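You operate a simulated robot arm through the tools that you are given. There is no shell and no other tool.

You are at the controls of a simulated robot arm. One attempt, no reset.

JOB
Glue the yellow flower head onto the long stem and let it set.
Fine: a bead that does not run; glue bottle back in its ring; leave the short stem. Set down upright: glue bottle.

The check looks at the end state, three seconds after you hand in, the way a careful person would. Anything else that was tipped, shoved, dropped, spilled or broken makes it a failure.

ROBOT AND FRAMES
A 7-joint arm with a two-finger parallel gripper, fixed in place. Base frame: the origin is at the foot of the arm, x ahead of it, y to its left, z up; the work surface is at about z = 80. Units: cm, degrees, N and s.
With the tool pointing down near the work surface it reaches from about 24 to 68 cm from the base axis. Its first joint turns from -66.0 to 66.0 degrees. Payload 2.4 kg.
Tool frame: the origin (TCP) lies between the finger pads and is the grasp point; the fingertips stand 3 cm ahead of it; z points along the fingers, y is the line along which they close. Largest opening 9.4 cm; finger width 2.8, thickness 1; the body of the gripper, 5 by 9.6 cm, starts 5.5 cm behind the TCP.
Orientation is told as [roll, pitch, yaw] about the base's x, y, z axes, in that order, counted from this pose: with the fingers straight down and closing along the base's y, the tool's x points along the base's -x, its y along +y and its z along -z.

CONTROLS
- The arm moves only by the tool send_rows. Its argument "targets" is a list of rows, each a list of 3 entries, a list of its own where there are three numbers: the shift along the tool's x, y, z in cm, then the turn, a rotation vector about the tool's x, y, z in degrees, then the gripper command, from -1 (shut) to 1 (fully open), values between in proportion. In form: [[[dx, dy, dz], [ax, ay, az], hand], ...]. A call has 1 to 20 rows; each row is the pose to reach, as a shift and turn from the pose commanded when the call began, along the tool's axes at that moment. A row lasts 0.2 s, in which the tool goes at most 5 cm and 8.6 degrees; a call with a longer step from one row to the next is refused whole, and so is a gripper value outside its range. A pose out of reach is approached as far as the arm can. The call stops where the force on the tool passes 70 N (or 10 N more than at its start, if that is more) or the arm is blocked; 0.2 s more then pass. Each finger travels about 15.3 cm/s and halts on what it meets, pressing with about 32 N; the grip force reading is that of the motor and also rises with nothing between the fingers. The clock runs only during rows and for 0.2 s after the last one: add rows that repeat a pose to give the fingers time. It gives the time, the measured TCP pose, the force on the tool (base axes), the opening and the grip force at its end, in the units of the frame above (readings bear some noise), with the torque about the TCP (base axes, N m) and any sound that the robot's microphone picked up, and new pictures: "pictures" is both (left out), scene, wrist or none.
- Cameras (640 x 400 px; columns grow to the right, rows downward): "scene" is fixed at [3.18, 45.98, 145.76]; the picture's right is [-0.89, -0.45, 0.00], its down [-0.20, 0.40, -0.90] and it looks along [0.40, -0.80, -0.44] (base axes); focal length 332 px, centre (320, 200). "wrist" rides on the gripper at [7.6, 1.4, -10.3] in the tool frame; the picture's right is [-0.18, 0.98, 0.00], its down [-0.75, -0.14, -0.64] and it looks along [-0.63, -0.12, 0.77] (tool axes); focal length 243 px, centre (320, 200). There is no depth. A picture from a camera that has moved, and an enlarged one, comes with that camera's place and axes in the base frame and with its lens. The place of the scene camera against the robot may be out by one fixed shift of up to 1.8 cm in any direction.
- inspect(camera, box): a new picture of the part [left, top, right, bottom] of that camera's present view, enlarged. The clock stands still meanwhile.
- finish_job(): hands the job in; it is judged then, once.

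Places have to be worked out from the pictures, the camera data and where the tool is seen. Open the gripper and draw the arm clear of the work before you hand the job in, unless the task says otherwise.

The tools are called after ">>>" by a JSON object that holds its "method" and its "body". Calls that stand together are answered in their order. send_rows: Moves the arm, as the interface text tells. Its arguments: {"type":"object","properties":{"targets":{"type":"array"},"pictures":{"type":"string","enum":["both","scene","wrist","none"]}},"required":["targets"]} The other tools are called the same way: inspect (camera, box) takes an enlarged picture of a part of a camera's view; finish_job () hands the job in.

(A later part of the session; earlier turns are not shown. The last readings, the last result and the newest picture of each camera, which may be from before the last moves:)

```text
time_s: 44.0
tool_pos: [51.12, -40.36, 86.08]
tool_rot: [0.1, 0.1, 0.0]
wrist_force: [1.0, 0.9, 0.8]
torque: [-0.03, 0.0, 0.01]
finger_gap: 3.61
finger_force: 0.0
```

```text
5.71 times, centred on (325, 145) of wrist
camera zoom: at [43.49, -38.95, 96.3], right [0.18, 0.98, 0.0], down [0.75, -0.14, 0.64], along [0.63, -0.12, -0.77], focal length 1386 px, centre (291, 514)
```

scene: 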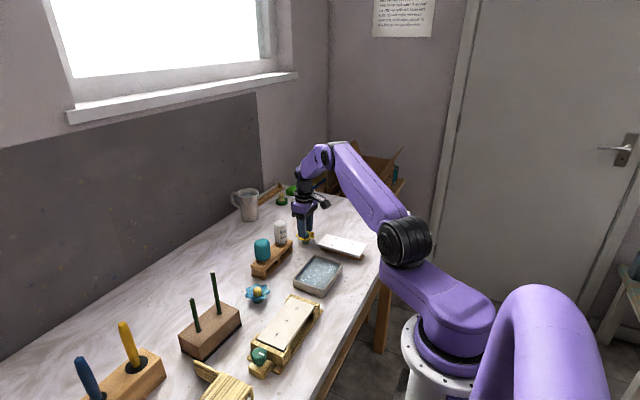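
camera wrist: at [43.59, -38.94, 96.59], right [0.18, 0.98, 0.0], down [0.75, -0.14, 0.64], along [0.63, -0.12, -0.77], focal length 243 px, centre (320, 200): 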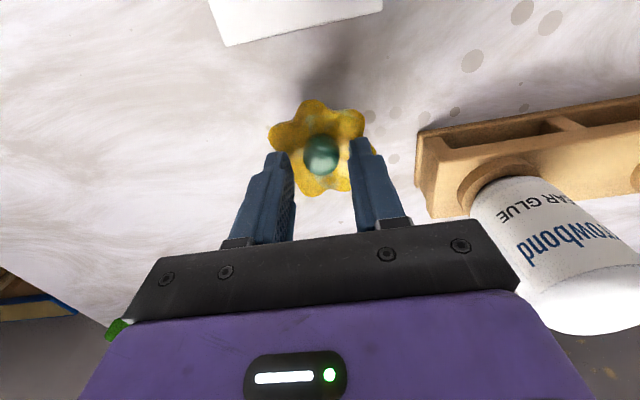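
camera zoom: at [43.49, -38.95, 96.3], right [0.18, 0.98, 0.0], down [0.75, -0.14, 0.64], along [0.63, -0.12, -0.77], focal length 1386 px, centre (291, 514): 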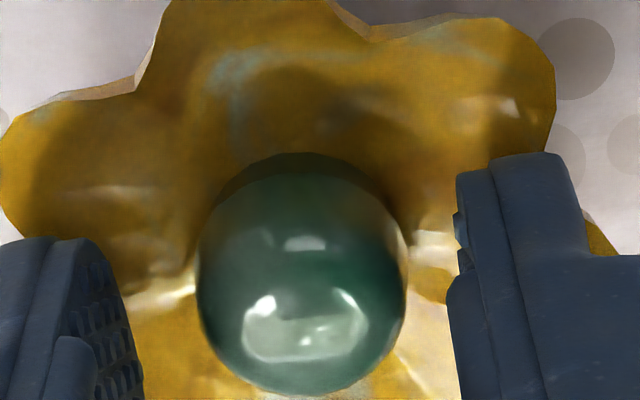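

The knob is well between the fingertips, 0.08 cm off centre. I'll shift y by +0.07 and close on it.

>>> {"method": "send_rows", "body": {"targets": [[[0, 0.07, 0], [0, 0, 0], -0.3], [[0, 0.07, 0], [0, 0, 0], -0.45], [[0, 0.07, 0], [0, 0, 0], -0.55], [[0, 0.07, 0], [0, 0, 0], -0.6], [[0, 0.07, 0], [0, 0, 0], -0.6]]}}

>>> {"method": "inspect", "body": {"camera": "wrist", "box": [270, 90, 370, 180]}}

```text
time_s: 45.2
tool_pos: [51.13, -40.36, 86.01]
tool_rot: [0.0, 0.0, 0.1]
wrist_force: [-0.3, 0.1, 0.0]
torque: [-0.01, 0.0, -0.01]
finger_gap: 2.14
finger_force: 32.4
camera wrist: at [43.52, -38.88, 96.34], right [0.18, 0.98, 0.0], down [0.75, -0.14, 0.64], along [0.63, -0.12, -0.77], focal length 243 px, centre (320, 200)
```

scene: 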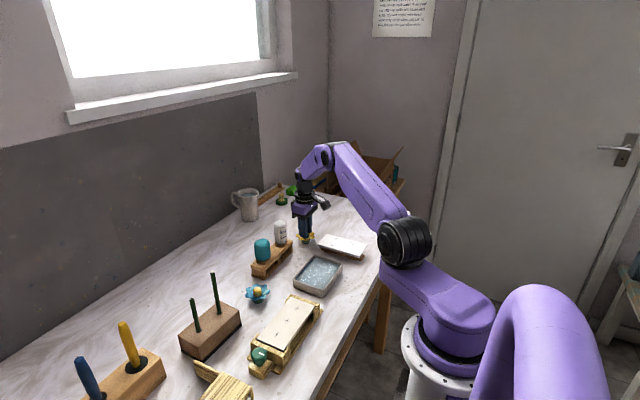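
wrist: 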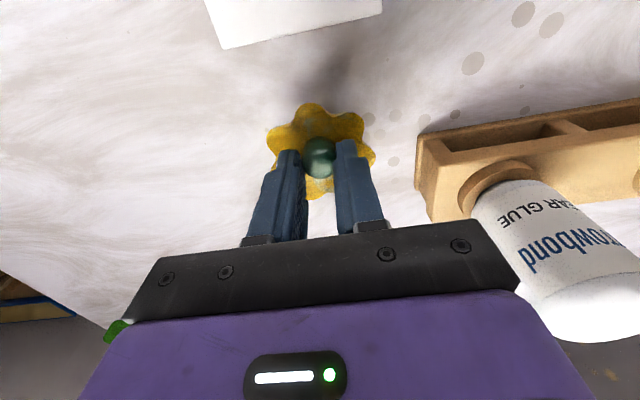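

```text
4.44 times, centred on (320, 135) of wrist
camera zoom: at [43.52, -38.88, 96.34], right [0.18, 0.98, 0.0], down [0.75, -0.14, 0.64], along [0.63, -0.12, -0.77], focal length 1078 px, centre (320, 489)
```

zoom: 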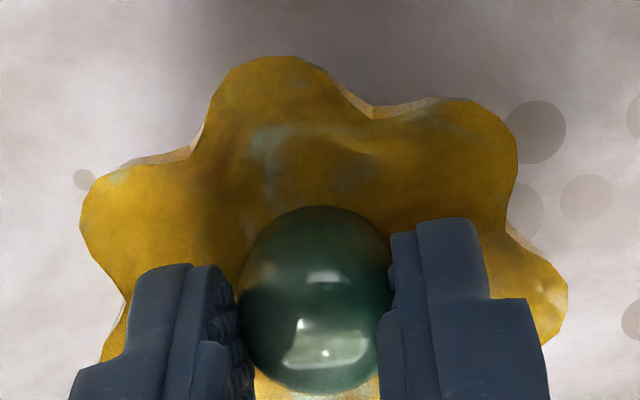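

The knob is gripped firmly at 2.14 cm. I'll lift gently and check how the head hangs.

>>> {"method": "send_rows", "body": {"targets": [[[0, 0, -0.5], [0, 0, 0], -0.6], [[0, 0, -1.5], [0, 0, 0], -0.6], [[0, 0, -3.5], [0, 0, 0], -0.6], [[0, 0, -6], [0, 0, 0], -0.6], [[0, 0, -8], [0, 0, 0], -0.6], [[0, 0, -8], [0, 0, 0], -0.6]]}}

>>> {"method": "inspect", "body": {"camera": "scene", "box": [280, 190, 330, 240]}}

>>> {"method": "inspect", "body": {"camera": "wrist", "box": [270, 90, 370, 180]}}

```text
time_s: 46.6
tool_pos: [51.12, -40.34, 94.17]
tool_rot: [0.0, 0.0, 0.0]
wrist_force: [-0.7, -0.2, -0.5]
torque: [-0.02, 0.0, -0.03]
finger_gap: 2.1
finger_force: 32.5
camera wrist: at [43.59, -38.85, 104.31], right [0.18, 0.98, 0.0], down [0.75, -0.14, 0.64], along [0.63, -0.12, -0.77], focal length 243 px, centre (320, 200)
```

scene: 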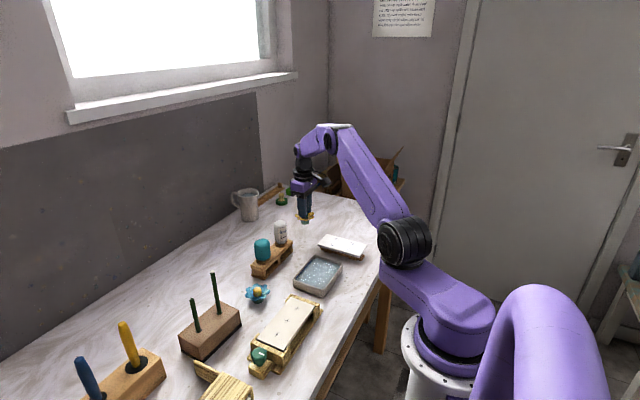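
wrist: 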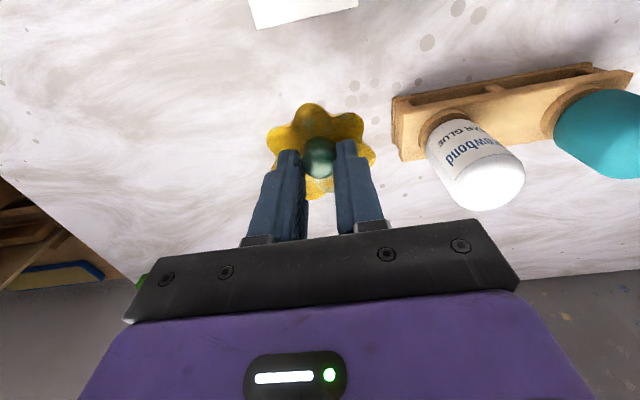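

```text
8.00 times, centred on (305, 215) of scene
camera zoom: at [3.18, 45.97, 145.76], right [-0.89, -0.45, 0.0], down [-0.2, 0.4, -0.9], along [0.4, -0.8, -0.44], focal length 2657 px, centre (440, 80)
```

zoom: 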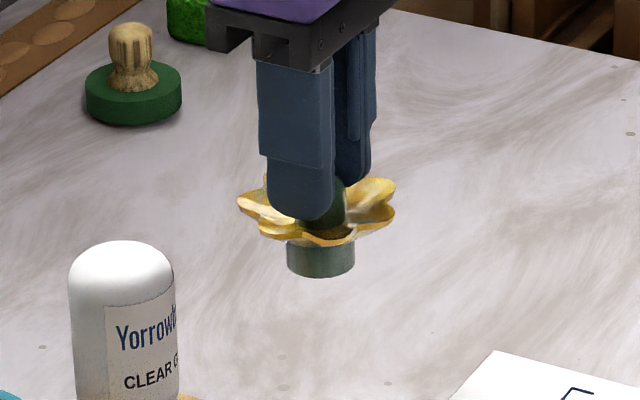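

```text
4.44 times, centred on (320, 135) of wrist
camera zoom: at [43.59, -38.85, 104.31], right [0.18, 0.98, 0.0], down [0.75, -0.14, 0.64], along [0.63, -0.12, -0.77], focal length 1078 px, centre (320, 489)
```

zoom: 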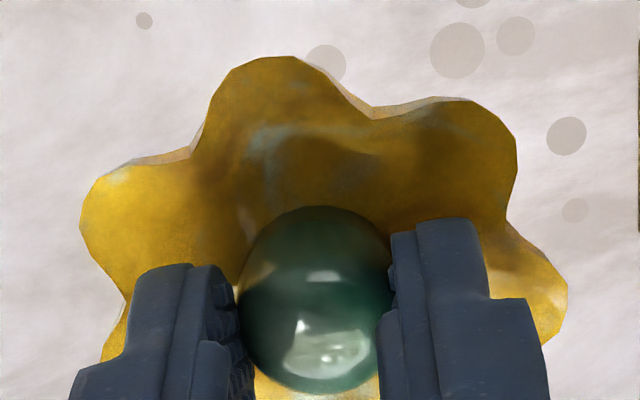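

The head hangs level and steady. I'll raise it and carry it across to above the long stem with plenty of clearance.

>>> {"method": "send_rows", "body": {"targets": [[[0, 0, -2], [0, 0, 0], -0.6], [[0, 0, -6], [0, 0, 0], -0.6], [[0, 0, -10.5], [0, 0, 0], -0.6], [[0, 1, -14.5], [0, 0, 0], -0.6], [[0, 3.5, -17.5], [0, 0, 0], -0.6], [[0.05, 7, -18], [0, 0, 0], -0.6], [[0.1, 11, -18], [0, 0, 0], -0.6], [[0.1, 15, -18], [0, 0, 0], -0.6], [[0.1, 19, -18], [0, 0, 0], -0.6], [[0.1, 23, -18], [0, 0, 0], -0.6], [[0.1, 27, -18], [0, 0, 0], -0.6], [[0.1, 31, -18], [0, 0, 0], -0.6], [[0.15, 35, -18], [0, 0, 0], -0.6], [[0.2, 38.5, -18], [0, 0, 0], -0.6], [[0.2, 41, -18], [0, 0, 0], -0.6], [[0.2, 42.6, -18], [0, 0, 0], -0.6], [[0.2, 43.4, -18], [0, 0, 0], -0.6], [[0.2, 43.4, -18], [0, 0, 0], -0.6]]}}

>>> {"method": "inspect", "body": {"camera": "scene", "box": [170, 190, 260, 300]}}

>>> {"method": "inspect", "body": {"camera": "wrist", "box": [250, 20, 400, 180]}}

```text
time_s: 50.4
tool_pos: [51.01, 3.02, 112.17]
tool_rot: [0.0, 0.0, 0.0]
wrist_force: [0.1, 0.6, 0.0]
torque: [0.01, 0.0, -0.02]
finger_gap: 2.15
finger_force: 32.1
camera wrist: at [43.44, 4.57, 122.41], right [0.18, 0.98, 0.0], down [0.75, -0.14, 0.64], along [0.63, -0.12, -0.77], focal length 243 px, centre (320, 200)
```

scene: 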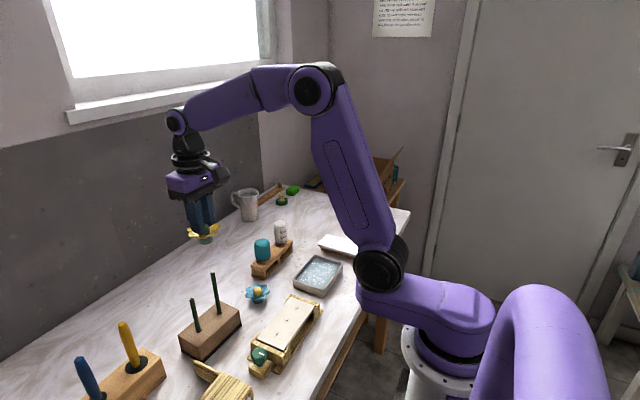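
wrist: 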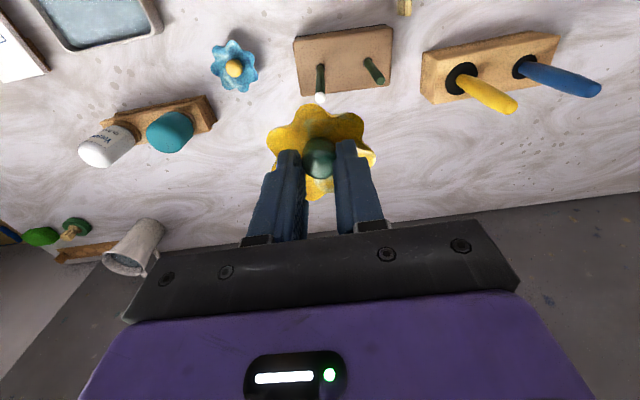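

```text
3.64 times, centred on (215, 245) of scene
camera zoom: at [3.18, 45.98, 145.76], right [-0.89, -0.45, 0.0], down [-0.2, 0.4, -0.9], along [0.4, -0.8, -0.44], focal length 1208 px, centre (702, 36)
```

zoom: 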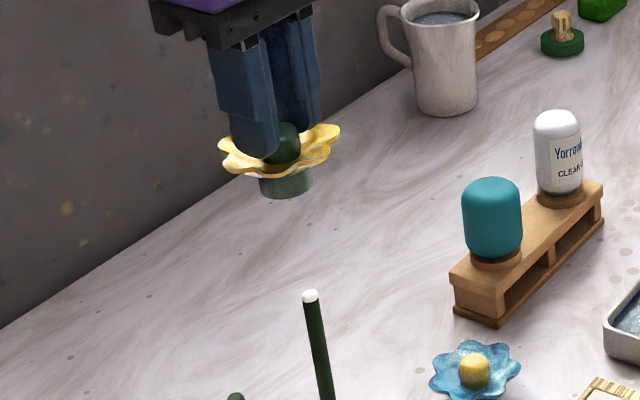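

```text
2.50 times, centred on (325, 100) of wrist
camera zoom: at [43.44, 4.57, 122.41], right [0.18, 0.98, 0.0], down [0.75, -0.14, 0.64], along [0.63, -0.12, -0.77], focal length 606 px, centre (308, 450)
```

zoom: 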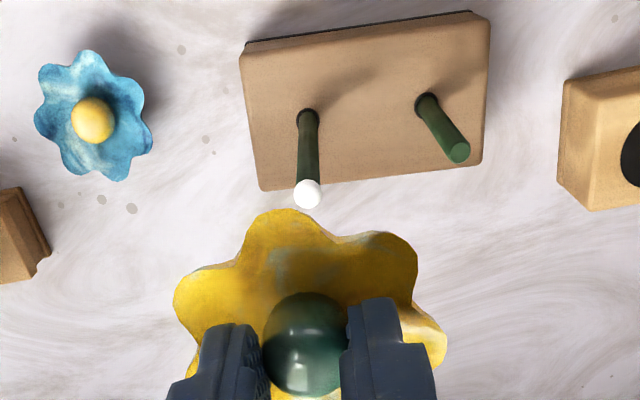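

The stem top with its bead lies directly below the head. I'll zoom in to measure the offset between the head's base and the stem axis.

>>> {"method": "inspect", "body": {"camera": "scene", "box": [185, 215, 235, 285]}}

>>> {"method": "inspect", "body": {"camera": "scene", "box": [185, 220, 225, 250]}}

```text
5.71 times, centred on (210, 250) of scene
camera zoom: at [3.18, 45.98, 145.76], right [-0.89, -0.45, 0.0], down [-0.2, 0.4, -0.9], along [0.4, -0.8, -0.44], focal length 1898 px, centre (949, -86)
```

zoom: 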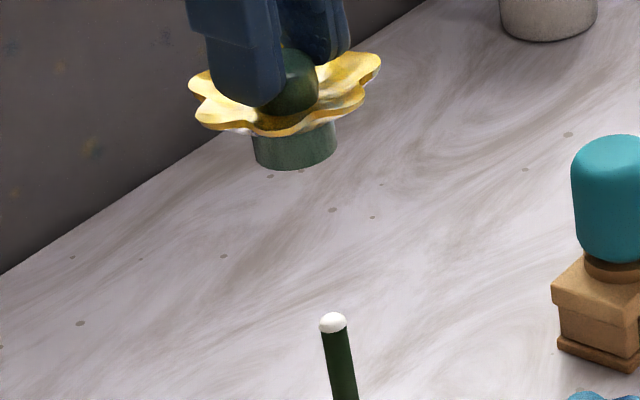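

```text
13.33 times, centred on (205, 235) of scene
camera zoom: at [3.18, 45.98, 145.76], right [-0.89, -0.45, 0.0], down [-0.2, 0.4, -0.9], along [0.4, -0.8, -0.44], focal length 4429 px, centre (1853, -267)
```

zoom: 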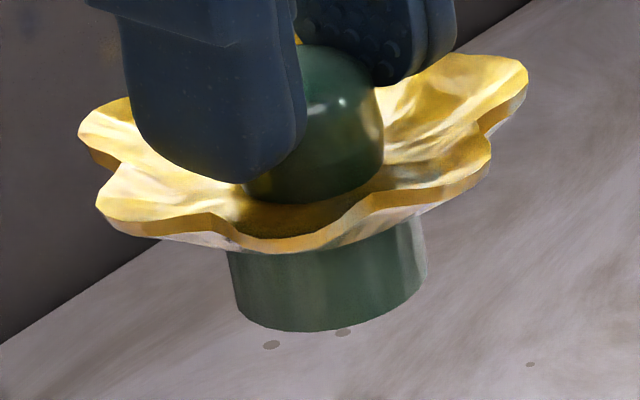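

The base sits about 0.27 cm toward +x of the stem axis. I'll correct that and lower to about 1.5 cm above the bead, then recheck.

>>> {"method": "send_rows", "body": {"targets": [[[0.12, 0.02, 1.5], [0, 0, 0], -0.6], [[0.25, 0.02, 3.5], [0, 0, 0], -0.6], [[0.25, 0.02, 5.5], [0, 0, 0], -0.6], [[0.25, 0.02, 6.4], [0, 0, 0], -0.6], [[0.25, 0.02, 6.4], [0, 0, 0], -0.6]], "pictures": "scene"}}

>>> {"method": "inspect", "body": {"camera": "scene", "box": [190, 240, 230, 290]}}

>>> {"method": "inspect", "body": {"camera": "wrist", "box": [250, 60, 400, 220]}}

```text
time_s: 51.6
tool_pos: [50.57, 3.0, 105.63]
tool_rot: [-0.1, 0.1, 0.1]
wrist_force: [0.5, 0.7, -0.3]
torque: [0.01, 0.0, 0.01]
finger_gap: 2.14
finger_force: 32.1
```

scene: 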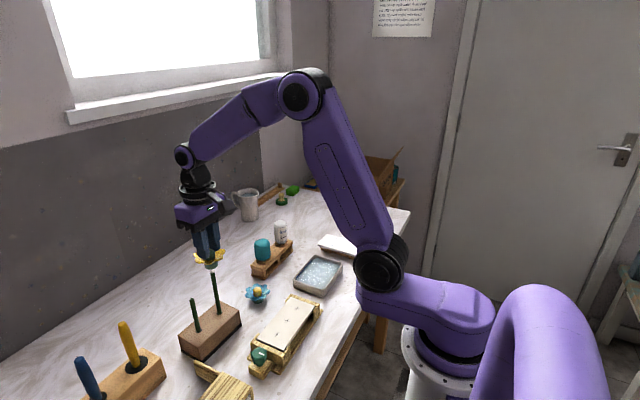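

```text
8.00 times, centred on (210, 265) of scene
camera zoom: at [3.18, 45.98, 145.76], right [-0.89, -0.45, 0.0], down [-0.2, 0.4, -0.9], along [0.4, -0.8, -0.44], focal length 2657 px, centre (1200, -320)
```

zoom: 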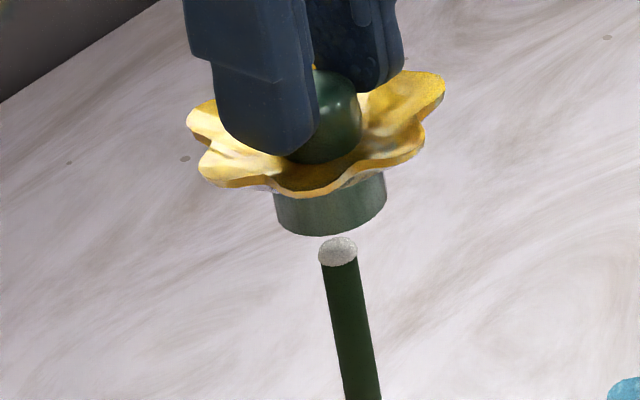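

```text
2.50 times, centred on (325, 140) of wrist
camera zoom: at [43.1, 4.54, 116.03], right [0.18, 0.98, 0.0], down [0.75, -0.14, 0.64], along [0.63, -0.12, -0.77], focal length 606 px, centre (308, 350)
```

zoom: 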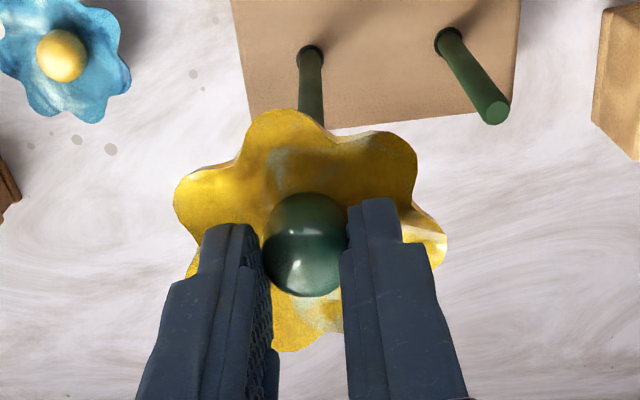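

The base is now on the stem axis to within about 0.05 cm, with a gap of about 1.3 cm. I'll lower 1.0 cm first, then in small steps reading the force.

>>> {"method": "send_rows", "body": {"targets": [[[0, 0.04, 0.4], [0, 0, 0], -0.6], [[0, 0.04, 0.8], [0, 0, 0], -0.6], [[0, 0.04, 1.0], [0, 0, 0], -0.6], [[0, 0.04, 1.0], [0, 0, 0], -0.6]], "pictures": "none"}}

>>> {"method": "inspect", "body": {"camera": "scene", "box": [190, 240, 230, 290]}}

```text
time_s: 52.6
tool_pos: [50.56, 3.23, 104.73]
tool_rot: [0.0, 0.0, 0.1]
wrist_force: [-0.6, -0.4, -0.8]
torque: [0.01, 0.01, 0.01]
finger_gap: 2.13
finger_force: 31.5
```

```text
8.00 times, centred on (210, 265) of scene
camera zoom: at [3.18, 45.98, 145.76], right [-0.89, -0.45, 0.0], down [-0.2, 0.4, -0.9], along [0.4, -0.8, -0.44], focal length 2657 px, centre (1200, -320)
```

zoom: 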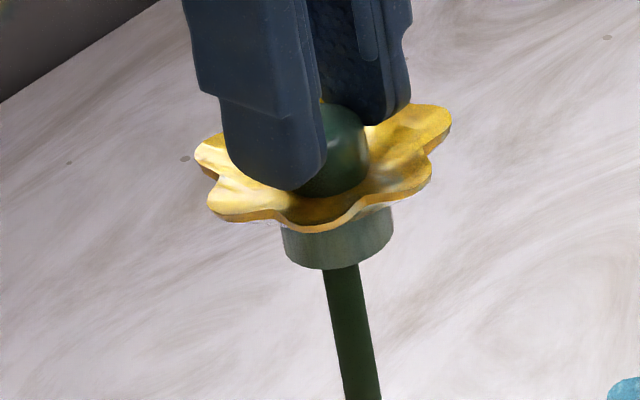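

It's lined up with about 0.3 cm left. I'll lower in 0.1 cm steps, watching for contact force.

>>> {"method": "send_rows", "body": {"targets": [[[0, 0, 0.1], [0, 0, 0], -0.6], [[0, 0, 0.2], [0, 0, 0], -0.6], [[0, 0, 0.2], [0, 0, 0], -0.6]], "pictures": "none"}}

>>> {"method": "send_rows", "body": {"targets": [[[0, 0, 0.1], [0, 0, 0], -0.6], [[0, 0, 0.1], [0, 0, 0], -0.6]], "pictures": "none"}}

>>> {"method": "inspect", "body": {"camera": "scene", "box": [190, 240, 230, 290]}}

```text
time_s: 53.4
tool_pos: [50.64, 3.09, 104.6]
tool_rot: [0.0, 0.0, -0.1]
wrist_force: [-1.2, -0.8, -0.7]
torque: [0.0, 0.0, -0.02]
finger_gap: 2.15
finger_force: 32.2
```

```text
time_s: 54.0
tool_pos: [50.63, 3.18, 104.39]
tool_rot: [0.0, 0.0, -0.1]
wrist_force: [-0.3, 0.4, -0.9]
torque: [-0.02, -0.03, 0.02]
finger_gap: 2.15
finger_force: 31.6
```

```text
8.00 times, centred on (210, 265) of scene
camera zoom: at [3.18, 45.98, 145.76], right [-0.89, -0.45, 0.0], down [-0.2, 0.4, -0.9], along [0.4, -0.8, -0.44], focal length 2657 px, centre (1200, -320)
```

zoom: 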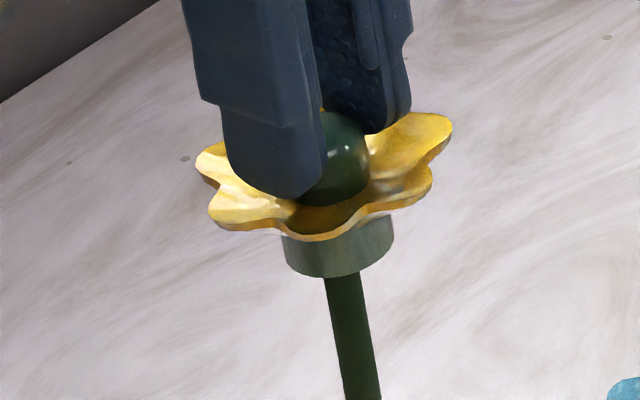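

No contact force yet. I'll keep going down in 0.1 cm steps.

>>> {"method": "send_rows", "body": {"targets": [[[0, 0, 0.1], [0, 0, 0], -0.6], [[0, 0, 0.1], [0, 0, 0], -0.6]], "pictures": "none"}}

>>> {"method": "send_rows", "body": {"targets": [[[0, 0, 0.1], [0, 0, 0], -0.6], [[0, 0, 0.1], [0, 0, 0], -0.6]], "pictures": "none"}}

>>> {"method": "send_rows", "body": {"targets": [[[0, 0, 0.1], [0, 0, 0], -0.6], [[0, 0, 0.1], [0, 0, 0], -0.6]], "pictures": "none"}}

>>> {"method": "inspect", "body": {"camera": "scene", "box": [190, 240, 230, 290]}}

```text
time_s: 54.6
tool_pos: [50.65, 3.22, 104.27]
tool_rot: [0.0, 0.1, 0.0]
wrist_force: [0.0, 0.3, -0.7]
torque: [-0.04, 0.03, 0.0]
finger_gap: 2.15
finger_force: 32.2
```

```text
time_s: 55.2
tool_pos: [50.7, 3.19, 104.2]
tool_rot: [0.1, 0.0, 0.0]
wrist_force: [-0.5, 0.2, -1.0]
torque: [0.01, 0.0, -0.02]
finger_gap: 2.16
finger_force: 32.2
```

```text
time_s: 55.8
tool_pos: [50.62, 3.17, 104.07]
tool_rot: [0.0, 0.1, 0.0]
wrist_force: [0.6, -0.7, -0.5]
torque: [-0.02, 0.01, 0.02]
finger_gap: 2.13
finger_force: 32.4
```

```text
8.00 times, centred on (210, 265) of scene
camera zoom: at [3.18, 45.98, 145.76], right [-0.89, -0.45, 0.0], down [-0.2, 0.4, -0.9], along [0.4, -0.8, -0.44], focal length 2657 px, centre (1200, -320)
```

zoom: 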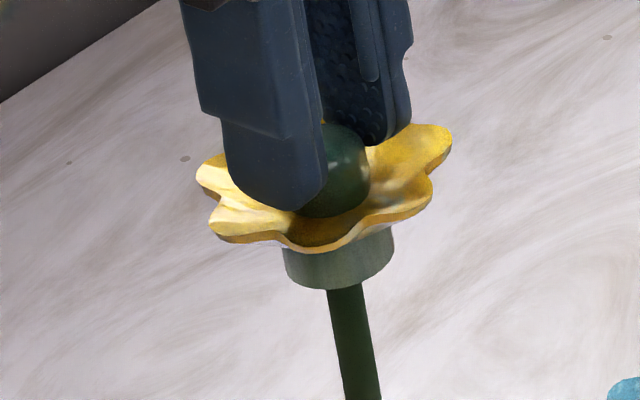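

Still no force at TCP z of about 104.0. I'll continue in small steps.

>>> {"method": "send_rows", "body": {"targets": [[[0, 0, 0.1], [0, 0, 0], -0.6], [[0, 0, 0.1], [0, 0, 0], -0.6]], "pictures": "none"}}

>>> {"method": "send_rows", "body": {"targets": [[[0, 0, 0.1], [0, 0, 0], -0.6], [[0, 0, 0.1], [0, 0, 0], -0.6]], "pictures": "none"}}

>>> {"method": "send_rows", "body": {"targets": [[[0, 0, 0.1], [0, 0, 0], -0.6], [[0, 0, 0.1], [0, 0, 0], -0.6]], "pictures": "none"}}

>>> {"method": "inspect", "body": {"camera": "scene", "box": [190, 240, 230, 290]}}

```text
time_s: 56.4
tool_pos: [50.63, 3.17, 103.81]
tool_rot: [-0.1, 0.1, 0.0]
wrist_force: [0.4, 0.4, -0.9]
torque: [0.0, 0.01, 0.04]
finger_gap: 2.13
finger_force: 31.9
```

```text
time_s: 57.0
tool_pos: [50.74, 3.05, 103.88]
tool_rot: [0.0, 0.0, 0.0]
wrist_force: [0.3, 1.0, 0.6]
torque: [0.02, -0.03, -0.01]
finger_gap: 2.14
finger_force: 31.5
```

```text
time_s: 57.6
tool_pos: [50.84, 3.19, 103.7]
tool_rot: [0.0, 0.0, 0.0]
wrist_force: [0.0, -0.4, 0.1]
torque: [0.0, 0.0, 0.0]
finger_gap: 2.14
finger_force: 32.1
```

```text
8.00 times, centred on (210, 265) of scene
camera zoom: at [3.18, 45.98, 145.76], right [-0.89, -0.45, 0.0], down [-0.2, 0.4, -0.9], along [0.4, -0.8, -0.44], focal length 2657 px, centre (1200, -320)
```

zoom: 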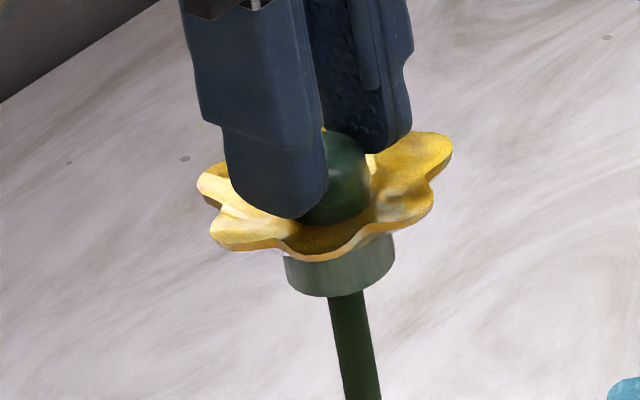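

>>> {"method": "send_rows", "body": {"targets": [[[0, 0, 0.1], [0, 0, 0], -0.6], [[0, 0, 0.1], [0, 0, 0], -0.6], [[0, 0, 0.1], [0, 0, 0], -0.6]], "pictures": "none"}}

>>> {"method": "send_rows", "body": {"targets": [[[0, 0, 0.1], [0, 0, 0], -0.6], [[0, 0, 0.1], [0, 0, 0], -0.6], [[0, 0, 0.1], [0, 0, 0], -0.6]], "pictures": "none"}}

>>> {"method": "inspect", "body": {"camera": "scene", "box": [190, 240, 230, 290]}}

```text
time_s: 58.4
tool_pos: [50.66, 3.12, 103.68]
tool_rot: [0.0, -0.1, 0.0]
wrist_force: [0.0, 0.0, -0.6]
torque: [0.0, 0.0, 0.04]
finger_gap: 2.12
finger_force: 31.2
```

```text
time_s: 59.2
tool_pos: [50.56, 3.14, 103.46]
tool_rot: [0.0, -0.1, 0.1]
wrist_force: [0.3, -0.4, -0.5]
torque: [0.03, 0.01, -0.01]
finger_gap: 2.14
finger_force: 32.1
```

```text
8.00 times, centred on (210, 265) of scene
camera zoom: at [3.18, 45.98, 145.76], right [-0.89, -0.45, 0.0], down [-0.2, 0.4, -0.9], along [0.4, -0.8, -0.44], focal length 2657 px, centre (1200, -320)
```

zoom: 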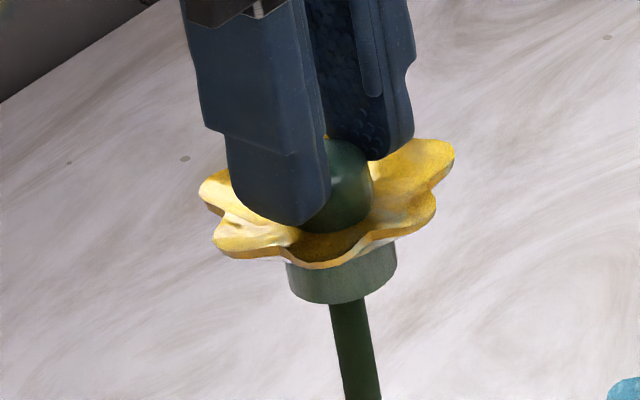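

The base has passed the level of the stem top with no force, so the stem is entering a socket in the head. I'll keep lowering in small steps until it bottoms out.

>>> {"method": "send_rows", "body": {"targets": [[[0, 0, 0.1], [0, 0, 0], -0.6], [[0, 0, 0.1], [0, 0, 0], -0.6], [[0, 0, 0.1], [0, 0, 0], -0.6]], "pictures": "none"}}

>>> {"method": "send_rows", "body": {"targets": [[[0, 0, 0.1], [0, 0, 0], -0.6], [[0, 0, 0.1], [0, 0, 0], -0.6], [[0, 0, 0.1], [0, 0, 0], -0.6]], "pictures": "none"}}

>>> {"method": "send_rows", "body": {"targets": [[[0, 0, 0.1], [0, 0, 0], -0.6], [[0, 0, 0.1], [0, 0, 0], -0.6], [[0, 0, 0.1], [0, 0, 0], -0.6]]}}

>>> {"method": "inspect", "body": {"camera": "scene", "box": [190, 240, 240, 340]}}

```text
time_s: 60.0
tool_pos: [50.7, 2.98, 103.47]
tool_rot: [0.0, 0.0, 0.0]
wrist_force: [-0.3, -0.4, -0.7]
torque: [-0.01, 0.0, 0.02]
finger_gap: 2.15
finger_force: 31.4
```

```text
time_s: 60.8
tool_pos: [50.68, 3.24, 103.34]
tool_rot: [0.0, -0.1, 0.1]
wrist_force: [0.4, 0.0, -1.4]
torque: [-0.01, 0.03, -0.04]
finger_gap: 2.12
finger_force: 32.1
```

```text
time_s: 61.6
tool_pos: [50.58, 3.08, 103.38]
tool_rot: [0.0, 0.0, 0.1]
wrist_force: [0.0, -0.5, -0.6]
torque: [0.0, 0.03, -0.01]
finger_gap: 2.12
finger_force: 31.7
camera wrist: at [43.07, 4.57, 113.5], right [0.18, 0.98, 0.0], down [0.75, -0.14, 0.64], along [0.63, -0.12, -0.77], focal length 243 px, centre (320, 200)
```

scene: 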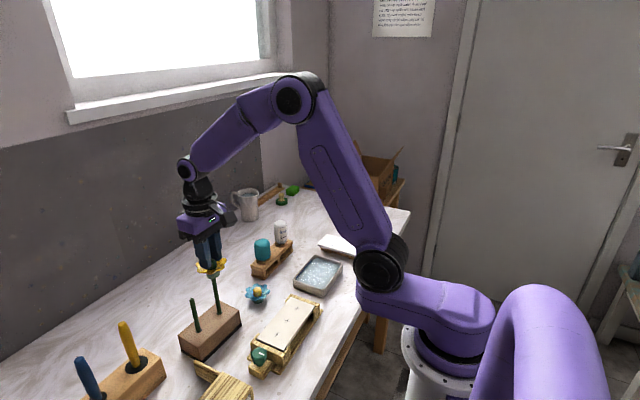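
wrist: 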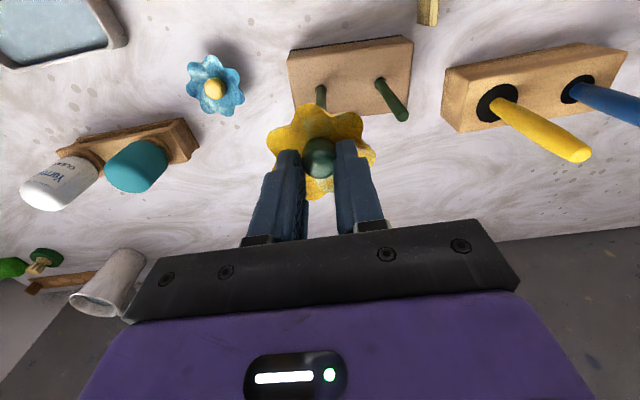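

```text
4.00 times, centred on (215, 290) of scene
camera zoom: at [3.18, 45.98, 145.76], right [-0.89, -0.45, 0.0], down [-0.2, 0.4, -0.9], along [0.4, -0.8, -0.44], focal length 1329 px, centre (740, -160)
```

zoom: 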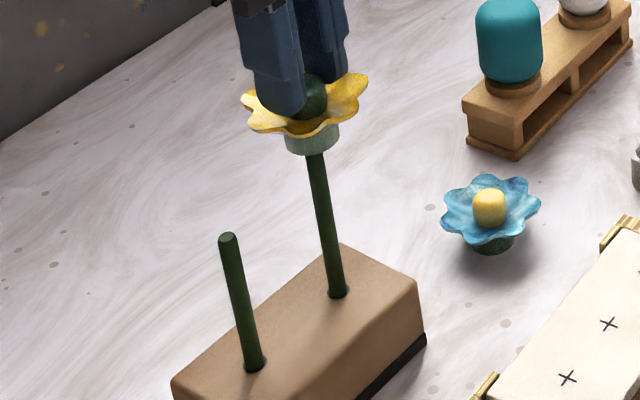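

It's still moving freely. I'll continue with slightly larger steps while checking the force.

>>> {"method": "send_rows", "body": {"targets": [[[0, 0, 0.1], [0, 0, 0], -0.6], [[0, 0, 0.2], [0, 0, 0], -0.6], [[0, 0, 0.2], [0, 0, 0], -0.6]], "pictures": "none"}}

>>> {"method": "inspect", "body": {"camera": "scene", "box": [190, 240, 230, 290]}}

>>> {"method": "send_rows", "body": {"targets": [[[0, 0, 0.1], [0, 0, 0], -0.6], [[0, 0, 0.2], [0, 0, 0], -0.6], [[0, 0, 0.2], [0, 0, 0], -0.6]], "pictures": "none"}}

>>> {"method": "inspect", "body": {"camera": "scene", "box": [190, 240, 230, 290]}}

```text
time_s: 62.4
tool_pos: [50.66, 3.17, 103.03]
tool_rot: [0.0, 0.0, 0.0]
wrist_force: [-0.6, -0.8, 0.1]
torque: [-0.04, 0.0, -0.01]
finger_gap: 2.14
finger_force: 31.6
```

```text
8.00 times, centred on (210, 265) of scene
camera zoom: at [3.18, 45.98, 145.76], right [-0.89, -0.45, 0.0], down [-0.2, 0.4, -0.9], along [0.4, -0.8, -0.44], focal length 2657 px, centre (1200, -320)
```

zoom: 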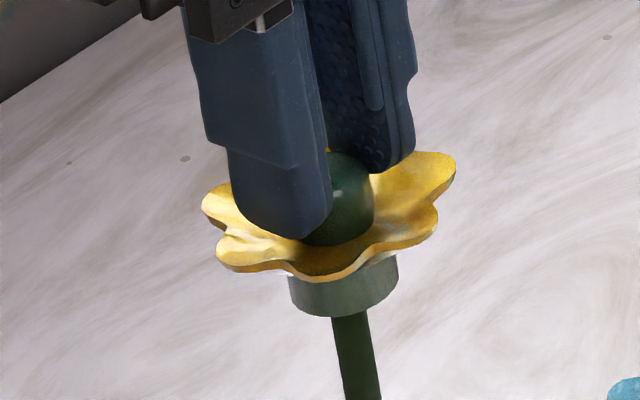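

```text
time_s: 63.2
tool_pos: [50.7, 3.15, 102.8]
tool_rot: [0.0, 0.0, 0.1]
wrist_force: [-0.8, 0.5, -0.5]
torque: [0.05, -0.01, -0.01]
finger_gap: 2.14
finger_force: 32.0
```

```text
8.00 times, centred on (210, 265) of scene
camera zoom: at [3.18, 45.98, 145.76], right [-0.89, -0.45, 0.0], down [-0.2, 0.4, -0.9], along [0.4, -0.8, -0.44], focal length 2657 px, centre (1200, -320)
```

zoom: 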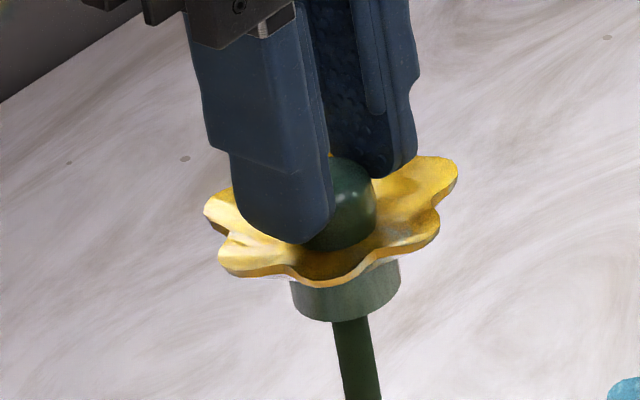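

>>> {"method": "send_rows", "body": {"targets": [[[0, 0, 0.1], [0, 0, 0], -0.6], [[0, 0, 0.1], [0, 0, 0], -0.6]], "pictures": "none"}}

>>> {"method": "send_rows", "body": {"targets": [[[0, 0, 0.1], [0, 0, 0], -0.6], [[0, 0, 0.1], [0, 0, 0], -0.6]], "pictures": "none"}}

>>> {"method": "inspect", "body": {"camera": "scene", "box": [190, 240, 230, 290]}}

```text
time_s: 63.8
tool_pos: [50.67, 3.07, 102.8]
tool_rot: [0.0, 0.0, 0.0]
wrist_force: [0.2, -0.3, -0.2]
torque: [0.0, 0.0, 0.0]
finger_gap: 2.15
finger_force: 31.9
```

```text
time_s: 64.4
tool_pos: [50.71, 3.14, 102.64]
tool_rot: [0.0, 0.0, 0.0]
wrist_force: [0.4, -0.3, -0.8]
torque: [0.04, 0.0, -0.01]
finger_gap: 2.15
finger_force: 32.0
```

```text
8.00 times, centred on (210, 265) of scene
camera zoom: at [3.18, 45.98, 145.76], right [-0.89, -0.45, 0.0], down [-0.2, 0.4, -0.9], along [0.4, -0.8, -0.44], focal length 2657 px, centre (1200, -320)
```

zoom: 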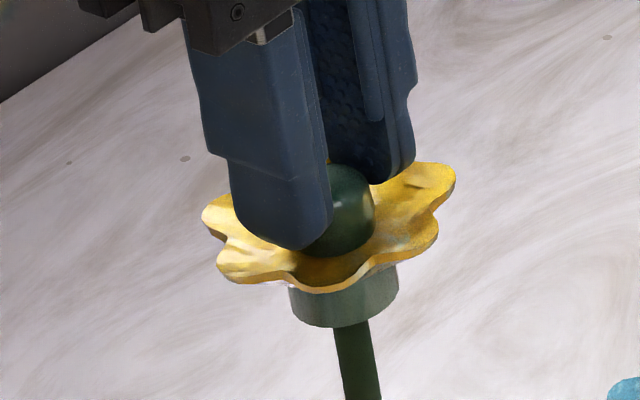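

I'll check the whole stem and block to make sure nothing is being pushed aside.

>>> {"method": "inspect", "body": {"camera": "scene", "box": [180, 270, 250, 350]}}

>>> {"method": "inspect", "body": {"camera": "wrist", "box": [260, 30, 430, 190]}}

```text
5.00 times, centred on (215, 310) of scene
camera zoom: at [3.18, 45.98, 145.76], right [-0.89, -0.45, 0.0], down [-0.2, 0.4, -0.9], along [0.4, -0.8, -0.44], focal length 1661 px, centre (845, -350)
```

zoom: 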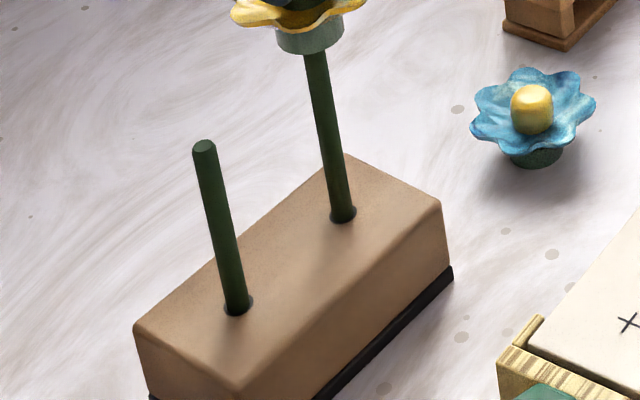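

```text
2.50 times, centred on (345, 110) of wrist
camera zoom: at [43.16, 4.6, 112.92], right [0.18, 0.98, 0.0], down [0.75, -0.14, 0.64], along [0.63, -0.12, -0.77], focal length 606 px, centre (258, 425)
```

zoom: 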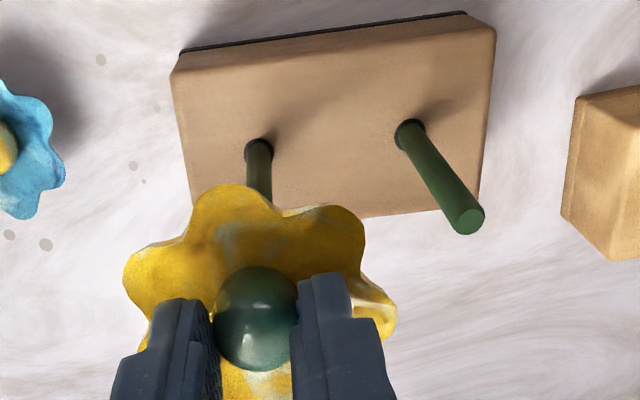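

The stem and block are undisturbed and upright. I'll keep lowering in 0.1 cm steps until the socket seats.

>>> {"method": "send_rows", "body": {"targets": [[[0, 0, 0.1], [0, 0, 0], -0.6], [[0, 0, 0.1], [0, 0, 0], -0.6]], "pictures": "none"}}

>>> {"method": "send_rows", "body": {"targets": [[[0, 0, 0.1], [0, 0, 0], -0.6], [[0, 0, 0.1], [0, 0, 0], -0.6]], "pictures": "none"}}

>>> {"method": "send_rows", "body": {"targets": [[[0, 0, 0.1], [0, 0, 0], -0.6], [[0, 0, 0.1], [0, 0, 0], -0.6]], "pictures": "none"}}

>>> {"method": "inspect", "body": {"camera": "scene", "box": [190, 240, 230, 290]}}

```text
time_s: 65.0
tool_pos: [50.79, 3.14, 102.49]
tool_rot: [0.1, 0.0, 0.0]
wrist_force: [-0.2, -0.1, -0.2]
torque: [-0.01, -0.01, -0.02]
finger_gap: 2.16
finger_force: 32.1
```

```text
time_s: 65.6
tool_pos: [50.73, 3.1, 102.43]
tool_rot: [-0.1, -0.1, 0.0]
wrist_force: [-0.1, 1.3, 6.9]
torque: [-0.01, -0.01, 0.02]
finger_gap: 2.13
finger_force: 32.1
```

```text
time_s: 66.2
tool_pos: [50.75, 3.09, 102.36]
tool_rot: [0.1, -0.1, 0.0]
wrist_force: [-0.2, 0.0, 15.5]
torque: [0.0, -0.01, 0.0]
finger_gap: 2.13
finger_force: 31.9
```

```text
8.00 times, centred on (210, 265) of scene
camera zoom: at [3.16, 45.97, 145.76], right [-0.89, -0.45, 0.0], down [-0.2, 0.4, -0.9], along [0.4, -0.8, -0.44], focal length 2657 px, centre (1200, -320)
```

zoom: 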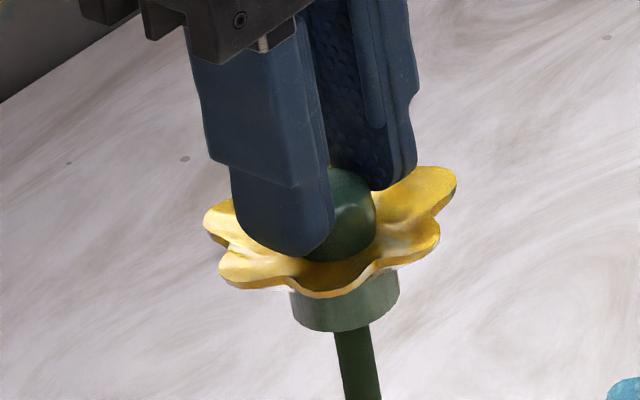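

It seated with a clear 15 N push and no lateral force, so the alignment is good. I'll ease to light pressure and hold still while the glue sets.

>>> {"method": "send_rows", "body": {"targets": [[[0, 0, -0.1], [0, 0, 0], -0.6], [[0, 0, -0.1], [0, 0, 0], -0.6], [[0, 0, -0.1], [0, 0, 0], -0.6], [[0, 0, -0.1], [0, 0, 0], -0.6], [[0, 0, -0.1], [0, 0, 0], -0.6], [[0, 0, -0.1], [0, 0, 0], -0.6], [[0, 0, -0.1], [0, 0, 0], -0.6], [[0, 0, -0.1], [0, 0, 0], -0.6], [[0, 0, -0.1], [0, 0, 0], -0.6], [[0, 0, -0.1], [0, 0, 0], -0.6], [[0, 0, -0.1], [0, 0, 0], -0.6], [[0, 0, -0.1], [0, 0, 0], -0.6], [[0, 0, -0.1], [0, 0, 0], -0.6], [[0, 0, -0.1], [0, 0, 0], -0.6], [[0, 0, -0.1], [0, 0, 0], -0.6], [[0, 0, -0.1], [0, 0, 0], -0.6], [[0, 0, -0.1], [0, 0, 0], -0.6], [[0, 0, -0.1], [0, 0, 0], -0.6], [[0, 0, -0.1], [0, 0, 0], -0.6], [[0, 0, -0.1], [0, 0, 0], -0.6]], "pictures": "none"}}

>>> {"method": "inspect", "body": {"camera": "scene", "box": [195, 255, 225, 290]}}

```text
time_s: 70.4
tool_pos: [50.76, 2.97, 102.44]
tool_rot: [-0.1, 0.0, 0.0]
wrist_force: [0.3, 1.1, -0.5]
torque: [-0.01, 0.0, 0.02]
finger_gap: 2.14
finger_force: 32.0
```

```text
11.43 times, centred on (210, 272) of scene
camera zoom: at [3.18, 45.98, 145.76], right [-0.89, -0.45, 0.0], down [-0.2, 0.4, -0.9], along [0.4, -0.8, -0.44], focal length 3796 px, centre (1577, -629)
```

zoom: 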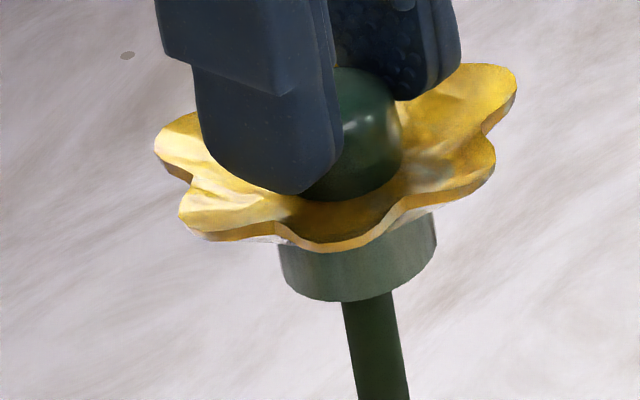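

The pressure went to zero after backing off, so I'll press 0.07 cm back down for light contact and hold.

>>> {"method": "send_rows", "body": {"targets": [[[0, 0, 0.07], [0, 0, 0], -0.6], [[0, 0, 0.07], [0, 0, 0], -0.6], [[0, 0, 0.07], [0, 0, 0], -0.6]], "pictures": "none"}}

```text
time_s: 71.2
tool_pos: [50.73, 3.05, 102.43]
tool_rot: [0.0, -0.1, 0.1]
wrist_force: [0.3, 0.3, 7.7]
torque: [0.01, 0.01, 0.01]
finger_gap: 2.13
finger_force: 32.3
```

It's now pressed lightly at about 8 N. I'll hold still for the glue to set.

>>> {"method": "send_rows", "body": {"targets": [[[0, 0, 0], [0, 0, 0], -0.6], [[0, 0, 0], [0, 0, 0], -0.6], [[0, 0, 0], [0, 0, 0], -0.6], [[0, 0, 0], [0, 0, 0], -0.6], [[0, 0, 0], [0, 0, 0], -0.6], [[0, 0, 0], [0, 0, 0], -0.6], [[0, 0, 0], [0, 0, 0], -0.6], [[0, 0, 0], [0, 0, 0], -0.6], [[0, 0, 0], [0, 0, 0], -0.6], [[0, 0, 0], [0, 0, 0], -0.6], [[0, 0, 0], [0, 0, 0], -0.6], [[0, 0, 0], [0, 0, 0], -0.6], [[0, 0, 0], [0, 0, 0], -0.6], [[0, 0, 0], [0, 0, 0], -0.6], [[0, 0, 0], [0, 0, 0], -0.6], [[0, 0, 0], [0, 0, 0], -0.6], [[0, 0, 0], [0, 0, 0], -0.6], [[0, 0, 0], [0, 0, 0], -0.6], [[0, 0, 0], [0, 0, 0], -0.6], [[0, 0, 0], [0, 0, 0], -0.6]], "pictures": "none"}}

>>> {"method": "send_rows", "body": {"targets": [[[0, 0, 0], [0, 0, 0], -0.6], [[0, 0, 0], [0, 0, 0], -0.6], [[0, 0, 0], [0, 0, 0], -0.6], [[0, 0, 0], [0, 0, 0], -0.6], [[0, 0, 0], [0, 0, 0], -0.6], [[0, 0, 0], [0, 0, 0], -0.6], [[0, 0, 0], [0, 0, 0], -0.6], [[0, 0, 0], [0, 0, 0], -0.6], [[0, 0, 0], [0, 0, 0], -0.6], [[0, 0, 0], [0, 0, 0], -0.6], [[0, 0, 0], [0, 0, 0], -0.6], [[0, 0, 0], [0, 0, 0], -0.6], [[0, 0, 0], [0, 0, 0], -0.6], [[0, 0, 0], [0, 0, 0], -0.6], [[0, 0, 0], [0, 0, 0], -0.6], [[0, 0, 0], [0, 0, 0], -0.6], [[0, 0, 0], [0, 0, 0], -0.6], [[0, 0, 0], [0, 0, 0], -0.6], [[0, 0, 0], [0, 0, 0], -0.6], [[0, 0, 0], [0, 0, 0], -0.6]], "pictures": "none"}}

>>> {"method": "send_rows", "body": {"targets": [[[0, 0, 0], [0, 0, 0], -0.6], [[0, 0, 0], [0, 0, 0], -0.6], [[0, 0, 0], [0, 0, 0], -0.6], [[0, 0, 0], [0, 0, 0], -0.6], [[0, 0, 0], [0, 0, 0], -0.6], [[0, 0, 0], [0, 0, 0], -0.6], [[0, 0, 0], [0, 0, 0], -0.6], [[0, 0, 0], [0, 0, 0], -0.6], [[0, 0, 0], [0, 0, 0], -0.6], [[0, 0, 0], [0, 0, 0], -0.6], [[0, 0, 0], [0, 0, 0], -0.6], [[0, 0, 0], [0, 0, 0], -0.6], [[0, 0, 0], [0, 0, 0], -0.6], [[0, 0, 0], [0, 0, 0], -0.6], [[0, 0, 0], [0, 0, 0], -0.6], [[0, 0, 0], [0, 0, 0], -0.6], [[0, 0, 0], [0, 0, 0], -0.6], [[0, 0, 0], [0, 0, 0], -0.6], [[0, 0, 0], [0, 0, 0], -0.6], [[0, 0, 0], [0, 0, 0], -0.6]], "pictures": "none"}}

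>>> {"method": "send_rows", "body": {"targets": [[[0, 0, 0], [0, 0, 0], -0.6], [[0, 0, 0], [0, 0, 0], -0.6], [[0, 0, 0], [0, 0, 0], -0.6], [[0, 0, 0], [0, 0, 0], -0.6], [[0, 0, 0], [0, 0, 0], -0.6], [[0, 0, 0], [0, 0, 0], -0.6], [[0, 0, 0], [0, 0, 0], -0.6], [[0, 0, 0], [0, 0, 0], -0.6], [[0, 0, 0], [0, 0, 0], -0.6], [[0, 0, 0], [0, 0, 0], -0.6], [[0, 0, 0], [0, 0, 0], -0.6], [[0, 0, 0], [0, 0, 0], -0.6], [[0, 0, 0], [0, 0, 0], -0.6], [[0, 0, 0], [0, 0, 0], -0.6], [[0, 0, 0], [0, 0, 0], -0.6], [[0, 0, 0], [0, 0, 0], -0.6], [[0, 0, 0], [0, 0, 0], -0.6], [[0, 0, 0], [0, 0, 0], -0.6], [[0, 0, 0], [0, 0, 0], -0.6], [[0, 0, 0], [0, 0, 0], -0.6]], "pictures": "none"}}

>>> {"method": "send_rows", "body": {"targets": [[[0, 0, 0], [0, 0, 0], -0.6], [[0, 0, 0], [0, 0, 0], -0.6], [[0, 0, 0], [0, 0, 0], -0.6], [[0, 0, 0], [0, 0, 0], -0.6], [[0, 0, 0], [0, 0, 0], -0.6], [[0, 0, 0], [0, 0, 0], -0.6], [[0, 0, 0], [0, 0, 0], -0.6], [[0, 0, 0], [0, 0, 0], -0.6], [[0, 0, 0], [0, 0, 0], -0.6], [[0, 0, 0], [0, 0, 0], -0.6], [[0, 0, 0], [0, 0, 0], -0.6], [[0, 0, 0], [0, 0, 0], -0.6], [[0, 0, 0], [0, 0, 0], -0.6], [[0, 0, 0], [0, 0, 0], -0.6], [[0, 0, 0], [0, 0, 0], -0.6], [[0, 0, 0], [0, 0, 0], -0.6], [[0, 0, 0], [0, 0, 0], -0.6], [[0, 0, 0], [0, 0, 0], -0.6], [[0, 0, 0], [0, 0, 0], -0.6], [[0, 0, 0], [0, 0, 0], -0.6]], "pictures": "scene"}}

>>> {"method": "inspect", "body": {"camera": "scene", "box": [190, 250, 240, 320]}}

```text
time_s: 75.4
tool_pos: [50.57, 3.17, 102.45]
tool_rot: [0.0, 0.0, -0.1]
wrist_force: [-0.4, 0.1, 10.1]
torque: [0.01, -0.01, 0.01]
finger_gap: 2.11
finger_force: 31.6
```

```text
time_s: 79.6
tool_pos: [50.66, 3.21, 102.42]
tool_rot: [0.1, -0.1, 0.0]
wrist_force: [0.4, 0.0, 6.3]
torque: [0.02, 0.0, 0.03]
finger_gap: 2.11
finger_force: 32.3
```

```text
time_s: 83.8
tool_pos: [50.61, 3.06, 102.31]
tool_rot: [-0.1, 0.0, 0.0]
wrist_force: [-0.5, -0.1, 4.7]
torque: [-0.01, 0.0, 0.03]
finger_gap: 2.13
finger_force: 32.3
```

```text
time_s: 88.0
tool_pos: [50.66, 3.13, 102.33]
tool_rot: [0.1, 0.1, 0.0]
wrist_force: [0.1, -0.4, 4.3]
torque: [-0.01, 0.0, -0.01]
finger_gap: 2.11
finger_force: 32.3
```

```text
time_s: 92.2
tool_pos: [50.71, 3.17, 102.41]
tool_rot: [-0.1, 0.0, 0.0]
wrist_force: [0.1, -0.3, 3.4]
torque: [0.01, -0.04, -0.03]
finger_gap: 2.07
finger_force: 32.2
```

scene: 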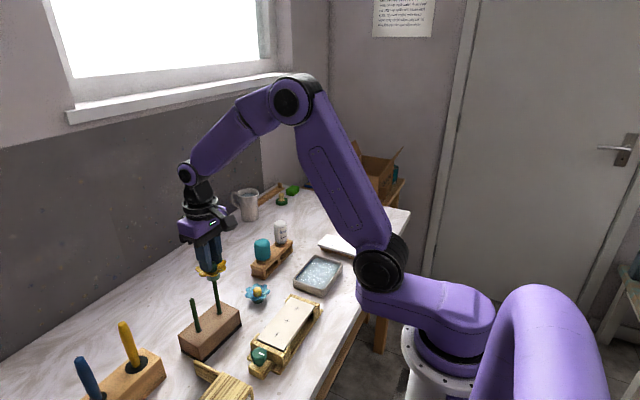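

```text
5.71 times, centred on (215, 285) of scene
camera zoom: at [3.18, 45.97, 145.76], right [-0.89, -0.45, 0.0], down [-0.2, 0.4, -0.9], along [0.4, -0.8, -0.44], focal length 1898 px, centre (920, -286)
```

zoom: 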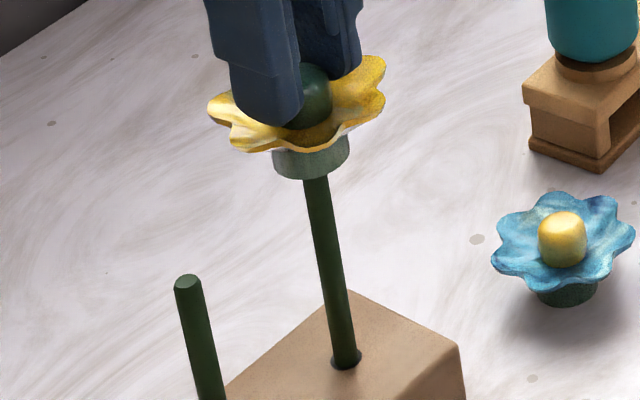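

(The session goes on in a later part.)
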